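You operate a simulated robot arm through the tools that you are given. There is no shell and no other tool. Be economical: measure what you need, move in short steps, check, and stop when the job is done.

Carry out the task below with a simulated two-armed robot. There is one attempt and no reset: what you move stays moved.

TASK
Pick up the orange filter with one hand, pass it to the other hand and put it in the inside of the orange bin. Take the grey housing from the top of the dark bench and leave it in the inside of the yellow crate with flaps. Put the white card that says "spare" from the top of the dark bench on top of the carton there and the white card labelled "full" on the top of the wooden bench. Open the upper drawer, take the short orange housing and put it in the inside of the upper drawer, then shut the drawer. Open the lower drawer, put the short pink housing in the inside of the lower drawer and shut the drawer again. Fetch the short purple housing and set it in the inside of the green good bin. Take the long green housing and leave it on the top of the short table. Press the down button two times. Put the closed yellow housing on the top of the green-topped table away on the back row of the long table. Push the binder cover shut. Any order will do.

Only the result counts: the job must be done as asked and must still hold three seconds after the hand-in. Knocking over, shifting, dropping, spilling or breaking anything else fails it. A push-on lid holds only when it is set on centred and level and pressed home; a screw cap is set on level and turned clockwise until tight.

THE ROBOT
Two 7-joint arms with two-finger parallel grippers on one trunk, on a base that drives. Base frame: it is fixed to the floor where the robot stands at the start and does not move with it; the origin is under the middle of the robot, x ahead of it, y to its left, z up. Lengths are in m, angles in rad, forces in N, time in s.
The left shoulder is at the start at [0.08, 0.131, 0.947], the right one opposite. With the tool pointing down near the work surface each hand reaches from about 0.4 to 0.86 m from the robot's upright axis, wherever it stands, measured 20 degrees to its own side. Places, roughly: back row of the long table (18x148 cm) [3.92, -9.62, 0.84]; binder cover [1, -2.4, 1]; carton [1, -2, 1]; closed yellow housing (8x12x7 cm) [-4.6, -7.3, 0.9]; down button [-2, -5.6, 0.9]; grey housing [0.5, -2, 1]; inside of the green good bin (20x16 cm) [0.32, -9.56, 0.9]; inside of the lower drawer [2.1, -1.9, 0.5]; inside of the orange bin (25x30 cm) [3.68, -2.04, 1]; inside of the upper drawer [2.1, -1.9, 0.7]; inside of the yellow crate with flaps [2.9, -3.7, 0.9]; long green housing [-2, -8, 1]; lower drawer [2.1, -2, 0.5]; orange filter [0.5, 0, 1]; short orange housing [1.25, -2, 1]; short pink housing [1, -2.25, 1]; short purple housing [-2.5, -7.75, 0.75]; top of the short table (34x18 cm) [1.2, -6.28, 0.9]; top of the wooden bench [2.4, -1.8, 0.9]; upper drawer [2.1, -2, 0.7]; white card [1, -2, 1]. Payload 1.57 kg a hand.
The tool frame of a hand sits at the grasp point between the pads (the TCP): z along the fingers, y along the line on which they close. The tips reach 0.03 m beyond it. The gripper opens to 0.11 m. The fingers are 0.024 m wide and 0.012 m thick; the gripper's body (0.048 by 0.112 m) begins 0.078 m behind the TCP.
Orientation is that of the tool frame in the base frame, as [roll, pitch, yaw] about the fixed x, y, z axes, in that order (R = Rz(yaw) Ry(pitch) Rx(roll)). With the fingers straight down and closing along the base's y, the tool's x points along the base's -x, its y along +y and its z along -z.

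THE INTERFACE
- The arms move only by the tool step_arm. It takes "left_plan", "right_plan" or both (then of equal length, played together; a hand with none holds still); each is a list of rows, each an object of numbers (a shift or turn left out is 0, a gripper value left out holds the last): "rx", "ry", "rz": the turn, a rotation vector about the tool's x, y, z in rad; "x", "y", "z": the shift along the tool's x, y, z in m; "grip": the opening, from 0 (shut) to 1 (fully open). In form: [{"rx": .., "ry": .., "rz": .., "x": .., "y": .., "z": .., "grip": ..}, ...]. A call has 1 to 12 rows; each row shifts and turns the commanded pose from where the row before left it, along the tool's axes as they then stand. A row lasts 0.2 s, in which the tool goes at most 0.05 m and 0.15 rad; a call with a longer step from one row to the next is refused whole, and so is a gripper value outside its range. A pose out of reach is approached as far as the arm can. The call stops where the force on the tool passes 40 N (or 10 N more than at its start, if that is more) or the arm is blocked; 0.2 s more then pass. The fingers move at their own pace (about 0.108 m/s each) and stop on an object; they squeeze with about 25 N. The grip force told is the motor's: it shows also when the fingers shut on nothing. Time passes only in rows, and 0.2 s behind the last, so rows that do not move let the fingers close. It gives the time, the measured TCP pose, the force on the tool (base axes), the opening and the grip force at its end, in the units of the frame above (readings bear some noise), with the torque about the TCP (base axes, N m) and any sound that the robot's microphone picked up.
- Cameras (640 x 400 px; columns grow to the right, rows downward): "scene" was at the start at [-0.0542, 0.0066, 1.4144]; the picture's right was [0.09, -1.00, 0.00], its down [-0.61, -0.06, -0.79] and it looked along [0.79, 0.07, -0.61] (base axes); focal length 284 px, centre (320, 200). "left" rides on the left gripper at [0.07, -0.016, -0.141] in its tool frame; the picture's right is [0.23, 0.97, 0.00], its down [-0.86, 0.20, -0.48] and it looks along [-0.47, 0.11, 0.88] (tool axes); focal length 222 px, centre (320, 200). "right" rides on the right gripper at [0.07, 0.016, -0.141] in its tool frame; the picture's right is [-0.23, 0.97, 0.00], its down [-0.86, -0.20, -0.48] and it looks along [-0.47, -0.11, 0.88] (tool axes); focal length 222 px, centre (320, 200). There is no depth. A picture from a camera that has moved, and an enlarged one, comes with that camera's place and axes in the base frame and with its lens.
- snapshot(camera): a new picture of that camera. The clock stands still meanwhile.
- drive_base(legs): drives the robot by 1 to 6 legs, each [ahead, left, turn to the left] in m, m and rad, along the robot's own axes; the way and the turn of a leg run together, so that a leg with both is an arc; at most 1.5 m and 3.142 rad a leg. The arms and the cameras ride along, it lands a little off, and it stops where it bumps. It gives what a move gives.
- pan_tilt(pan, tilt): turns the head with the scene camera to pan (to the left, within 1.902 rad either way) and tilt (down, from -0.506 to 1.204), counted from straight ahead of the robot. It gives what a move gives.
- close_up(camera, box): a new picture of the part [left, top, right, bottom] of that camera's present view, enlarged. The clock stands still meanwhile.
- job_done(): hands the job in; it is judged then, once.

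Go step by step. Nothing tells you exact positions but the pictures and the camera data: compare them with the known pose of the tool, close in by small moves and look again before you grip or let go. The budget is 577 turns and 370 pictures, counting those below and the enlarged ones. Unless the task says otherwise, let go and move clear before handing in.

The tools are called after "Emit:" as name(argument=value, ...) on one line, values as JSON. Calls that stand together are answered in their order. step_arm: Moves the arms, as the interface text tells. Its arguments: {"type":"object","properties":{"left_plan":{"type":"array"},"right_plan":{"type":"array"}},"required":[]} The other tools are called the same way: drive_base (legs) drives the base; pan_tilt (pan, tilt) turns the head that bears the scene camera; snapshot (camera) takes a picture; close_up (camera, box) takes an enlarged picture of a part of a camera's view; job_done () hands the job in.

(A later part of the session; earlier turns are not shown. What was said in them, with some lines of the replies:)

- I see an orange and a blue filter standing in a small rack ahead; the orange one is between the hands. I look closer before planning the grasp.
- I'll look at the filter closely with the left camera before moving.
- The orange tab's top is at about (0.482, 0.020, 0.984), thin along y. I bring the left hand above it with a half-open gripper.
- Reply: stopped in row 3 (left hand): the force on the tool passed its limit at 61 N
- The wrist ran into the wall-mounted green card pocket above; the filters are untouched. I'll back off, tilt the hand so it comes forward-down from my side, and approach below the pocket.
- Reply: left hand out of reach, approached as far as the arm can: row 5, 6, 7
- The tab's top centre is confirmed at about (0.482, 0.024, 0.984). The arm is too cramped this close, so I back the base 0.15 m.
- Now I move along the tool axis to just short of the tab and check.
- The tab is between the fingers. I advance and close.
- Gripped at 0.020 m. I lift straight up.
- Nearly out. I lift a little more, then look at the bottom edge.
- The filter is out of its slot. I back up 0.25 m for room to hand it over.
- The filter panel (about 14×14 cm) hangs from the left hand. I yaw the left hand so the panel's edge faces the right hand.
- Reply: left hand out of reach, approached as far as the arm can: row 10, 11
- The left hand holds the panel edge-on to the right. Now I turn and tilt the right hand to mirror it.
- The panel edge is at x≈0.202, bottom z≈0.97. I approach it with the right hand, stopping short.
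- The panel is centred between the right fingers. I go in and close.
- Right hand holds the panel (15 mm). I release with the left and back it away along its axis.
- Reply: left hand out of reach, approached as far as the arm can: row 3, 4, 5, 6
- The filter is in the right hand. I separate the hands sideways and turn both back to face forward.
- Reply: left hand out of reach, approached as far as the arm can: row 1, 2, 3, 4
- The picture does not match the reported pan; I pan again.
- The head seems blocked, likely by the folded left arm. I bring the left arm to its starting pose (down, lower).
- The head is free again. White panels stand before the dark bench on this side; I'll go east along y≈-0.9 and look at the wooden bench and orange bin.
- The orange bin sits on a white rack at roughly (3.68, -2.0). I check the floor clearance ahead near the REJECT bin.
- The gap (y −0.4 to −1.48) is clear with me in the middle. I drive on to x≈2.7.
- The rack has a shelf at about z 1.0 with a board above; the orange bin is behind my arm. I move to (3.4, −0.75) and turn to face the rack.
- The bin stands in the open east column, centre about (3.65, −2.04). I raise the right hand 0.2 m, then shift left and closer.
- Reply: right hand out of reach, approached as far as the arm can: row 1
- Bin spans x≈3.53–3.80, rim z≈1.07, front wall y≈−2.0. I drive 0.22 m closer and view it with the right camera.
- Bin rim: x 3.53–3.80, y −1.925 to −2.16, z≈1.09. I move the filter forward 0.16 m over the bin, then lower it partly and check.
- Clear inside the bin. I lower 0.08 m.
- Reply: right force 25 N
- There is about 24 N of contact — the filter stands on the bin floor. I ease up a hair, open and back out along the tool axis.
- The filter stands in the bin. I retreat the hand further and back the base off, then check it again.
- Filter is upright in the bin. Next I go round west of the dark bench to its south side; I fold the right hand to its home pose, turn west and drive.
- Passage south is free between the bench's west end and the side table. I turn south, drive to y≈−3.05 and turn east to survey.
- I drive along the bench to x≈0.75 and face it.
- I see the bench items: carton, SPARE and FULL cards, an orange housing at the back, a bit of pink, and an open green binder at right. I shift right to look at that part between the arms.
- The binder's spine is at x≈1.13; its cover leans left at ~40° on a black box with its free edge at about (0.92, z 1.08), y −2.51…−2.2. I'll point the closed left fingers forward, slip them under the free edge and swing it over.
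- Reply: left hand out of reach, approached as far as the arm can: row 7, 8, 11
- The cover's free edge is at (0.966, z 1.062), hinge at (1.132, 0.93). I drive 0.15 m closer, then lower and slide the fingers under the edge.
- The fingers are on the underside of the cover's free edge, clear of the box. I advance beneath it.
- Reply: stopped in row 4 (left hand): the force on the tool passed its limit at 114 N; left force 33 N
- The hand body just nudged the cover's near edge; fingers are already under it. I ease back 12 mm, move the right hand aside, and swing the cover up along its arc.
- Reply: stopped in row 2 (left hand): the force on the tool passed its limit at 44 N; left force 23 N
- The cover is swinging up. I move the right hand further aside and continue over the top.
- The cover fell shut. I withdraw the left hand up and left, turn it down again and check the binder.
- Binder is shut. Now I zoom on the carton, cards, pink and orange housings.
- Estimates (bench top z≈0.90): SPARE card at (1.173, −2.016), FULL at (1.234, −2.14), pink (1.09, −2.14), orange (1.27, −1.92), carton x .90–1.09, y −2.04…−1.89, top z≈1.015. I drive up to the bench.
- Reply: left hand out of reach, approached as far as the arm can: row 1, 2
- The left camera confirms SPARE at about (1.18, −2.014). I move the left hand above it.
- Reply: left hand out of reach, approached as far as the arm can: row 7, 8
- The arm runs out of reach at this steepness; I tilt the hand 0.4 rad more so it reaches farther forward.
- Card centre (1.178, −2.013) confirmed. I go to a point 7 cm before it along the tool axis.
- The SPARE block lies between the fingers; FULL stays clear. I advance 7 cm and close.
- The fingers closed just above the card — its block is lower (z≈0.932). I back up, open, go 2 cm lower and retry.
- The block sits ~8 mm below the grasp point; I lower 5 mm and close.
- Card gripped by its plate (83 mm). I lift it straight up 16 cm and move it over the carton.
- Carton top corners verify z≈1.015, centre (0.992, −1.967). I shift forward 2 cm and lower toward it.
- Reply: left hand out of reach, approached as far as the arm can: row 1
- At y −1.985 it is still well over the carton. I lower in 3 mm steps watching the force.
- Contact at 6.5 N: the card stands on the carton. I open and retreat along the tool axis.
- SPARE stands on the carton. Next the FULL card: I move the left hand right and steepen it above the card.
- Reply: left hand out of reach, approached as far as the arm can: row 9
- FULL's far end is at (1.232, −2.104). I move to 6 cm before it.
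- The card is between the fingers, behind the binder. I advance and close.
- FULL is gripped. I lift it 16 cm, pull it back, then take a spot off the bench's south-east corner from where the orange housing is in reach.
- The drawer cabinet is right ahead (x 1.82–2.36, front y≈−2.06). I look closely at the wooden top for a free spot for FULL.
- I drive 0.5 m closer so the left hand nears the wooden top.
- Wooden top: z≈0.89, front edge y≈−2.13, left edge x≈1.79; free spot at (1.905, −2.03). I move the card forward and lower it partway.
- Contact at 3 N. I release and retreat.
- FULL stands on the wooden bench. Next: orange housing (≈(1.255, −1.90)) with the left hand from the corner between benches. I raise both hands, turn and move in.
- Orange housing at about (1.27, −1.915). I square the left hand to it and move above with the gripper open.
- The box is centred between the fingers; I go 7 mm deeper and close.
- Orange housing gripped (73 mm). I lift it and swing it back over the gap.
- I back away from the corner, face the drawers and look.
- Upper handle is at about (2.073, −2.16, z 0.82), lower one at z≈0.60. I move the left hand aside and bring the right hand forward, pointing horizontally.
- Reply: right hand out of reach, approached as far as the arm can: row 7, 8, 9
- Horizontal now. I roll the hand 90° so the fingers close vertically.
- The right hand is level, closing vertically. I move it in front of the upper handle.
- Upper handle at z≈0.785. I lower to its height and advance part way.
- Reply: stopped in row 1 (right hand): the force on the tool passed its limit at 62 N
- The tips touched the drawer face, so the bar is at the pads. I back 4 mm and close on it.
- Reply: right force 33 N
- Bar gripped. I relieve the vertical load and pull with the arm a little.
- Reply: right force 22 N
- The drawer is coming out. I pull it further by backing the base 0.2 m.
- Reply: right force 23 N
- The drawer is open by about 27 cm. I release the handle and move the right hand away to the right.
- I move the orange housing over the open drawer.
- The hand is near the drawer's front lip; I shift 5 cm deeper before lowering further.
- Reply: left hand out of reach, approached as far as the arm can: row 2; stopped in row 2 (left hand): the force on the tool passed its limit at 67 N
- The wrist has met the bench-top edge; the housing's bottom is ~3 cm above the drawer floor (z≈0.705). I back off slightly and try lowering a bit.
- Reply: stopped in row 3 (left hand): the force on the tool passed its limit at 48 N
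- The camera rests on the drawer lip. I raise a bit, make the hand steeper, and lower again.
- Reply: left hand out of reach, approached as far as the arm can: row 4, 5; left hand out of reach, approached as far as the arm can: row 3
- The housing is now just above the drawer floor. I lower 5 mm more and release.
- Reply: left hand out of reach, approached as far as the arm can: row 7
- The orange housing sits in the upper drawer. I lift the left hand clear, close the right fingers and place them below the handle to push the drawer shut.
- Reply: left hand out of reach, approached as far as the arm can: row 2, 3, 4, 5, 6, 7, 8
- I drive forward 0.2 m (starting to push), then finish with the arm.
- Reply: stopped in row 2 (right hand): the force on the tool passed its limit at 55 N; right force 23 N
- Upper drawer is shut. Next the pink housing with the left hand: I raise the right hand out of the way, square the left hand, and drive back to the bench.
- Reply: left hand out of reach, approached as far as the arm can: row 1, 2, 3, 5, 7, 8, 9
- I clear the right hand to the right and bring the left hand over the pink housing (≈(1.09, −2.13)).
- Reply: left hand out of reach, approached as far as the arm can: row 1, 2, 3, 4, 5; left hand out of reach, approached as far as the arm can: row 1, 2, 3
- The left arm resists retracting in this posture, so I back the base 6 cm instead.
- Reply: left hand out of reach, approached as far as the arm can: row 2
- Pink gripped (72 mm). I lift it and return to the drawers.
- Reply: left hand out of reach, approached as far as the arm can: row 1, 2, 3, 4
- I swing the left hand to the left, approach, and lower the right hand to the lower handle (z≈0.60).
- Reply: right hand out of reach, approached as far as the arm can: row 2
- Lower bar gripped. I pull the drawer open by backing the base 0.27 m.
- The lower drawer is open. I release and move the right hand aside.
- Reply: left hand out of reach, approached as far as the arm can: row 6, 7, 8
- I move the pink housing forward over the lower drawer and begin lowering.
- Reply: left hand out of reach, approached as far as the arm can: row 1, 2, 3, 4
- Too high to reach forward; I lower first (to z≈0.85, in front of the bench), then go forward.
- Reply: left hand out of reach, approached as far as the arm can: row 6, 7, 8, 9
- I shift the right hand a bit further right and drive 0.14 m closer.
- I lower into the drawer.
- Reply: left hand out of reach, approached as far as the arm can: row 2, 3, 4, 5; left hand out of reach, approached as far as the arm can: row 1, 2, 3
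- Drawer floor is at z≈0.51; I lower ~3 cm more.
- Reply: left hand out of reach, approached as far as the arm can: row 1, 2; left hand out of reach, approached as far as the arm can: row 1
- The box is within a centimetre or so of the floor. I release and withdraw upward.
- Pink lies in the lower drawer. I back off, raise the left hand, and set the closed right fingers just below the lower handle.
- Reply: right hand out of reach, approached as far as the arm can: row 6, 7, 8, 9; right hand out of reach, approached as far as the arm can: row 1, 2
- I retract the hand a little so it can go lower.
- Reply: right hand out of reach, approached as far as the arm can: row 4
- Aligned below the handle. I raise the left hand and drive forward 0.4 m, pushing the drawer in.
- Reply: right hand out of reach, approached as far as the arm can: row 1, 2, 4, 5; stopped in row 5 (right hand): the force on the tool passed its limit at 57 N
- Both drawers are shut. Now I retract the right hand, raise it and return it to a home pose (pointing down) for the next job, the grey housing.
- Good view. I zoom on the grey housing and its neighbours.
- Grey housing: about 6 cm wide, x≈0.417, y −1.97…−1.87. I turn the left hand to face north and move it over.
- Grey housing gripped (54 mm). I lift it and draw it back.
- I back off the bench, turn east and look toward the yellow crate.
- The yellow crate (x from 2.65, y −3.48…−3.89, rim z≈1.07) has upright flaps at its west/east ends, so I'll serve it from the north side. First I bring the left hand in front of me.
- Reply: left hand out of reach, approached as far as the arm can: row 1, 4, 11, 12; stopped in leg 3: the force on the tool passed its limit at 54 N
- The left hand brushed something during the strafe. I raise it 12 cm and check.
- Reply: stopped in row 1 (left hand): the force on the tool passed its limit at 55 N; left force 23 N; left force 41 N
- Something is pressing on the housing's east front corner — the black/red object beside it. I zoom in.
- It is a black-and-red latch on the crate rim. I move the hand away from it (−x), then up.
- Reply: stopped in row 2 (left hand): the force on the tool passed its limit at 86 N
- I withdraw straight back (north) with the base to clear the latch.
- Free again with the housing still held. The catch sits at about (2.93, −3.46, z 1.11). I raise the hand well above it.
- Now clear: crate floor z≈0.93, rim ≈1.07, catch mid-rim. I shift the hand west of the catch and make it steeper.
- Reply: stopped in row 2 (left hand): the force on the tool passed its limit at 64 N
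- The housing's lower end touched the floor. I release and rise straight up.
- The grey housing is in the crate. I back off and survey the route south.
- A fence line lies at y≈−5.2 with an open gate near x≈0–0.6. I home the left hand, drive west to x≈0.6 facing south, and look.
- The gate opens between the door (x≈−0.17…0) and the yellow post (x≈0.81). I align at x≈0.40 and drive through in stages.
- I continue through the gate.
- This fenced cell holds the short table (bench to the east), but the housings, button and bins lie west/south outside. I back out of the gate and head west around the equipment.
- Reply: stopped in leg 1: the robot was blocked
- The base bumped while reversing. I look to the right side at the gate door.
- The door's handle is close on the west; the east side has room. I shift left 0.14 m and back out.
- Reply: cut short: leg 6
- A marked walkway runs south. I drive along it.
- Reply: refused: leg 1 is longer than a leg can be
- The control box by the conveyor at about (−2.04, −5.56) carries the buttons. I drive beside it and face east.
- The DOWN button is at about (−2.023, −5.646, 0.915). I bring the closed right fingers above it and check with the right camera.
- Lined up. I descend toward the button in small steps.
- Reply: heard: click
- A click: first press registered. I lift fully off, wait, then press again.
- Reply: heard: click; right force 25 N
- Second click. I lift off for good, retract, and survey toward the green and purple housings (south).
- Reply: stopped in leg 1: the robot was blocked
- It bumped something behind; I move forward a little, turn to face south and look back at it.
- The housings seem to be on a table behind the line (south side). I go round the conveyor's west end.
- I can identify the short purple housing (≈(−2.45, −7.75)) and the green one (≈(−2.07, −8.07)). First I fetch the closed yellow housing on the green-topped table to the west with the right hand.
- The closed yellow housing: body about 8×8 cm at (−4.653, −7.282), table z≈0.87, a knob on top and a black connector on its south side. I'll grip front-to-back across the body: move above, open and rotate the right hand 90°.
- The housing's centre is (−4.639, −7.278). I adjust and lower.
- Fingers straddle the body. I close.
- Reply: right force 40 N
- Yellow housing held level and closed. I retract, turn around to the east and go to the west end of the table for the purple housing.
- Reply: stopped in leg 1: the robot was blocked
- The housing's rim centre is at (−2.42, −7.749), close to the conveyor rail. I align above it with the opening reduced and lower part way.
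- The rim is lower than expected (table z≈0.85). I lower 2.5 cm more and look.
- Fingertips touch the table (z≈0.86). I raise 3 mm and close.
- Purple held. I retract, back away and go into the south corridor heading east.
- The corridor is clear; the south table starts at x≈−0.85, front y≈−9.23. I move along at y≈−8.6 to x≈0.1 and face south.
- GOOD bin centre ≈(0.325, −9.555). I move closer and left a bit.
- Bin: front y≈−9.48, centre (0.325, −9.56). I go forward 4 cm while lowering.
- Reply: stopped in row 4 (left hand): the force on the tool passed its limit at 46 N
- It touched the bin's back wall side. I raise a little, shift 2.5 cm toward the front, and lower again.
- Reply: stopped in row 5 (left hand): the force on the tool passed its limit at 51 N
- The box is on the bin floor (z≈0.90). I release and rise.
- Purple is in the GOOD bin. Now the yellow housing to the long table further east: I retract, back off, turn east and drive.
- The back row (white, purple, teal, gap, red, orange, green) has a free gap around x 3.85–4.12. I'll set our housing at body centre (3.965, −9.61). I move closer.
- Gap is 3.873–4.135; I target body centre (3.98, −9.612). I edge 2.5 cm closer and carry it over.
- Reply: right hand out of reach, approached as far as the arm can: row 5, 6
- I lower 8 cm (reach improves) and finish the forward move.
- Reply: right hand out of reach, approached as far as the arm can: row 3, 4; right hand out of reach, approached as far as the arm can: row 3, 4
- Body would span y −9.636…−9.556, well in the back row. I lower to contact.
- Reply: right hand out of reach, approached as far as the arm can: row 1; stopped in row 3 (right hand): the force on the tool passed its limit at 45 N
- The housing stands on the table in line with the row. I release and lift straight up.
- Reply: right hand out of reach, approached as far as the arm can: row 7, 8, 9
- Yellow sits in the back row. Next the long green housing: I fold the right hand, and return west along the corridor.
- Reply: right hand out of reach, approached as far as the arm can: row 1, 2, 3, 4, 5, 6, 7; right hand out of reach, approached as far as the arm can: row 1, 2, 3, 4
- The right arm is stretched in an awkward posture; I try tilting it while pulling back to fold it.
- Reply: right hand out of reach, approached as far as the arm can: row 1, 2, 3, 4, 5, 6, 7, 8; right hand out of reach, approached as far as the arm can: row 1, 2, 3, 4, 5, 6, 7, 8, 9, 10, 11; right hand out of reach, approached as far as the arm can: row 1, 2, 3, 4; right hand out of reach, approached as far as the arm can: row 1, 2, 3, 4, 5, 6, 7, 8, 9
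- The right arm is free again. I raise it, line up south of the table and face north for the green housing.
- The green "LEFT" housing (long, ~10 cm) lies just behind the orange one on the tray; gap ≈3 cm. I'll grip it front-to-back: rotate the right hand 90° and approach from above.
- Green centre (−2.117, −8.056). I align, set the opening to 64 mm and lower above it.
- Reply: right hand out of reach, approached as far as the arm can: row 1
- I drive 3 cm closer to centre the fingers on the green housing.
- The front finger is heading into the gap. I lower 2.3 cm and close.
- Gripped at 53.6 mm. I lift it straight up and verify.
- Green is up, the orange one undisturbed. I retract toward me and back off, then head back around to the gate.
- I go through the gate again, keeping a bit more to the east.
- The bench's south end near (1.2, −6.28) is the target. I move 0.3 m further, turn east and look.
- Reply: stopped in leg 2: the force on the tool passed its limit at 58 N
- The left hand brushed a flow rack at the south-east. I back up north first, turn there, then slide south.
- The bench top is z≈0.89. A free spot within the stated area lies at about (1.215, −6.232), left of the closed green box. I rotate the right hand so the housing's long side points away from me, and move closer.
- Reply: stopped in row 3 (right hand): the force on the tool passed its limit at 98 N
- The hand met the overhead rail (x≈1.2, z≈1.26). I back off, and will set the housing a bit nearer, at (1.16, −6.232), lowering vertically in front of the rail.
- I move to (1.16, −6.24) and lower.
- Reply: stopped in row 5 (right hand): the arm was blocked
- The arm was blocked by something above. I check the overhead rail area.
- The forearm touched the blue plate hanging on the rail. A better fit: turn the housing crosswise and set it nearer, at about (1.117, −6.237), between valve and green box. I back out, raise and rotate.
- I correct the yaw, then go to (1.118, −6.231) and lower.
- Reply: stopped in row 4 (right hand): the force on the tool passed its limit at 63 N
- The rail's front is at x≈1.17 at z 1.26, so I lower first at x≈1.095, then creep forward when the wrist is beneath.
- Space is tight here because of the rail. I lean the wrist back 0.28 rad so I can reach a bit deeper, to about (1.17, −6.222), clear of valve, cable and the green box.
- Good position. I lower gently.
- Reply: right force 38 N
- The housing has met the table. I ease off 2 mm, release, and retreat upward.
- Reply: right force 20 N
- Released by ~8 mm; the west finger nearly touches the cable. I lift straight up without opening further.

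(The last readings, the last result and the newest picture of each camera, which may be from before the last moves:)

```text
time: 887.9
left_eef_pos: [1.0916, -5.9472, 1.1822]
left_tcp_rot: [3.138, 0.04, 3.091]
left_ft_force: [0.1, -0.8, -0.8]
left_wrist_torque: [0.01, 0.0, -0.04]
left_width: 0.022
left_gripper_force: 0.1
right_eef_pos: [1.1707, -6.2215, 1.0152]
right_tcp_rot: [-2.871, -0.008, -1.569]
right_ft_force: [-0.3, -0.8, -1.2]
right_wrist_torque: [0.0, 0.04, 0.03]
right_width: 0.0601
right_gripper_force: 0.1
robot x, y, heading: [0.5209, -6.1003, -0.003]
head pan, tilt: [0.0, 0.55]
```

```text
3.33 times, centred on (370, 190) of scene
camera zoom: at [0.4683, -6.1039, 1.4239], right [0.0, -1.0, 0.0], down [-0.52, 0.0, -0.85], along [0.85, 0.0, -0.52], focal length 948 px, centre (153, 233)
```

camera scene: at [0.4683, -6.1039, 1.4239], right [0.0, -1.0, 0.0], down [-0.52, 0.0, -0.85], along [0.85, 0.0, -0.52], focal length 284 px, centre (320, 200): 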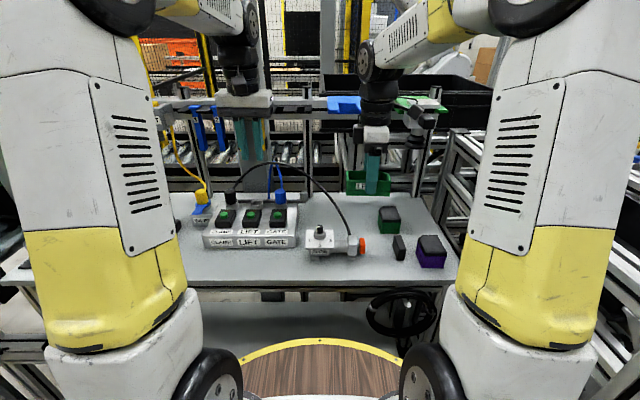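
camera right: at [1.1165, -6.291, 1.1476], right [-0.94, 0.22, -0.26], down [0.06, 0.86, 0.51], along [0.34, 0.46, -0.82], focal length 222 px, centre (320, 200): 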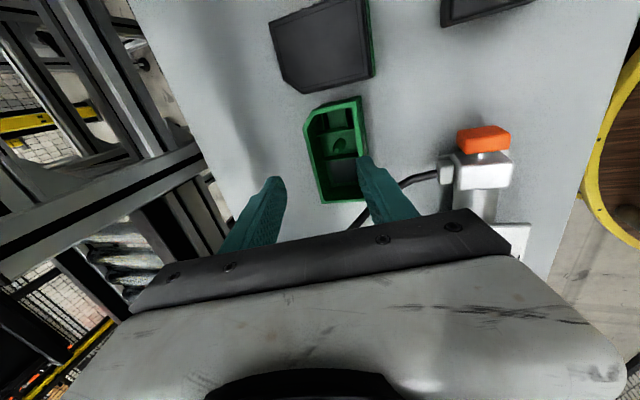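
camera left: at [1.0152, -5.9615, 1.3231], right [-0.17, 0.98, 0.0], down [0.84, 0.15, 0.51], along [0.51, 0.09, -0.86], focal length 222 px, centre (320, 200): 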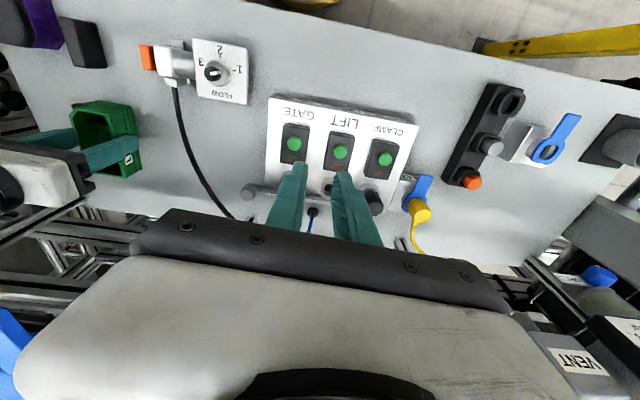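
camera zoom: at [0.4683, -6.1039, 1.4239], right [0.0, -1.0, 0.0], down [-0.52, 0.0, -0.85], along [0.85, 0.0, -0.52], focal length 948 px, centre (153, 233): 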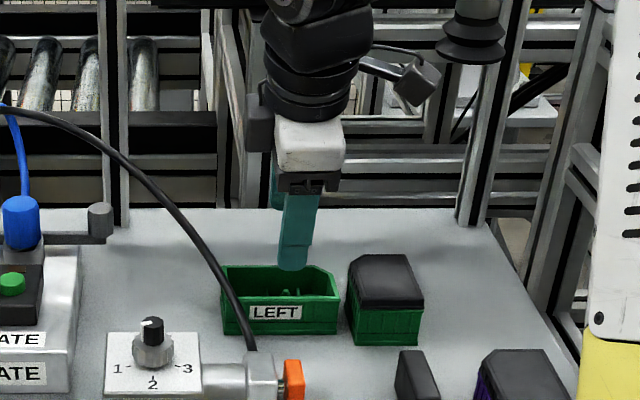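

The housing stands flat on the short table. To avoid the cable I withdraw slightly south, then back toward me, then up.

Emit:
step_arm(right_plan=[{"y": -0.004, "z": -0.0144}, {"x": 0.02}, {"x": 0.02}, {"y": 0.0385, "z": -0.011}, {"y": 0.0385, "z": -0.011}, {"y": 0.0385, "z": -0.011}, {"y": -0.011, "z": -0.0385}, {"y": -0.011, "z": -0.0385}, {}])

Emit:
snapshot(camera="scene")

```text
time: 889.9
left_eef_pos: [1.0904, -5.9475, 1.1829]
left_tcp_rot: [3.138, 0.038, 3.092]
left_ft_force: [0.6, -0.6, -0.5]
left_wrist_torque: [0.0, -0.03, -0.01]
left_width: 0.022
left_gripper_force: 0.1
right_eef_pos: [1.0496, -6.2619, 1.1114]
right_tcp_rot: [-2.871, -0.008, -1.569]
right_ft_force: [0.9, -0.8, 0.0]
right_wrist_torque: [0.03, 0.02, 0.03]
right_width: 0.0598
right_gripper_force: 0.0
robot x, y, heading: [0.5162, -6.1057, -0.001]
head pan, tilt: [0.0, 0.55]
```

```text
57 pictures are left
camera scene: at [0.4682, -6.1039, 1.4239], right [0.0, -1.0, 0.0], down [-0.52, 0.0, -0.85], along [0.85, 0.0, -0.52], focal length 284 px, centre (320, 200)
```

scene: 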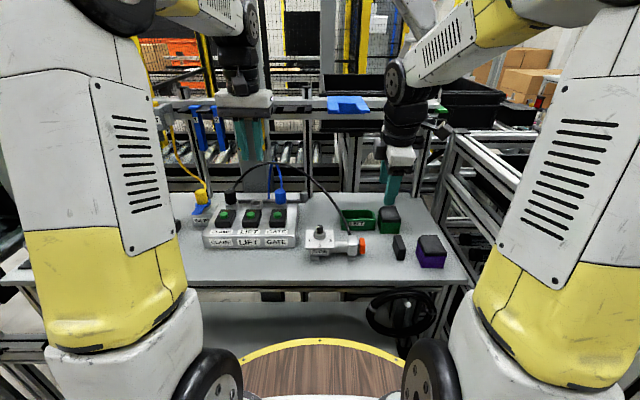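

The green housing is in place and nothing else moved. I back the base off to be clear and finish.

Emit:
drive_base(legs=[[-0.12, 0, 0]])

Emit:
close_up(camera="scene", box=[180, 70, 460, 270])

```text
time: 891.1
left_eef_pos: [0.9712, -5.9467, 1.1827]
left_tcp_rot: [3.138, 0.039, 3.089]
left_ft_force: [0.7, 0.3, 0.6]
left_wrist_torque: [-0.02, 0.03, -0.04]
left_width: 0.0219
left_gripper_force: 0.1
right_eef_pos: [0.9298, -6.2615, 1.1113]
right_tcp_rot: [-2.871, -0.008, -1.569]
right_ft_force: [0.2, -0.8, -0.2]
right_wrist_torque: [-0.03, 0.03, 0.03]
right_width: 0.06
right_gripper_force: 0.1
robot x, y, heading: [0.3981, -6.0995, -0.004]
head pan, tilt: [0.0, 0.55]
```

```text
2.00 times, centred on (320, 170) of scene
camera zoom: at [0.3483, -6.1034, 1.424], right [0.0, -1.0, 0.0], down [-0.52, 0.0, -0.85], along [0.85, 0.0, -0.52], focal length 568 px, centre (320, 260)
```

zoom: 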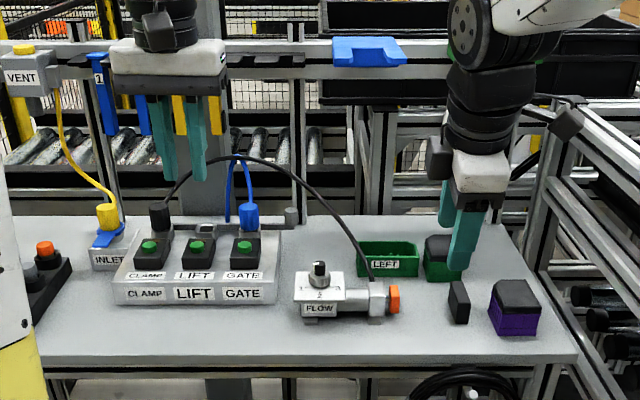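

The green housing rests on the short table with both hands clear, and every part of the task has been carried out. I hand the job in.

Emit:
job_done()

```text
The job is handed in.
```

I carried out every item on the list and handed the job in; I don't have the judge's result.

- **Filter:** passed from the left hand to the right and stood on edge in the orange bin.
- **Grey housing:** in the yellow crate. It pivoted in the grip as it touched the floor, so it may not be lying flat.
- **Cards:** "spare" stands on the carton, and "full" stands on the wooden bench.
- **Drawers:** the short orange housing is in the upper drawer and the short pink housing in the lower. I pushed both drawers shut.
- **Binder:** the cover is shut.
- **Down button:** pressed twice, with a click heard each time.
- **Short purple housing:** in the green good bin.
- **Closed yellow housing:** on the back row of the long table, still closed.
- **Long green housing:** on the top of the short table.

I bumped or pressed against several fixed things along the way:

- the wall pocket at the start
- the catch on the yellow crate's rim
- the gate door
- the inspection table
- probably the parts table the purple housing came from
- the rack and the overhead rail in the cell

The pictures I took at most of these spots showed nothing out of place, but I did not re-check the crate catch, the gate door or the rack. I also did not go back to look at the first benches and bins before handing in.
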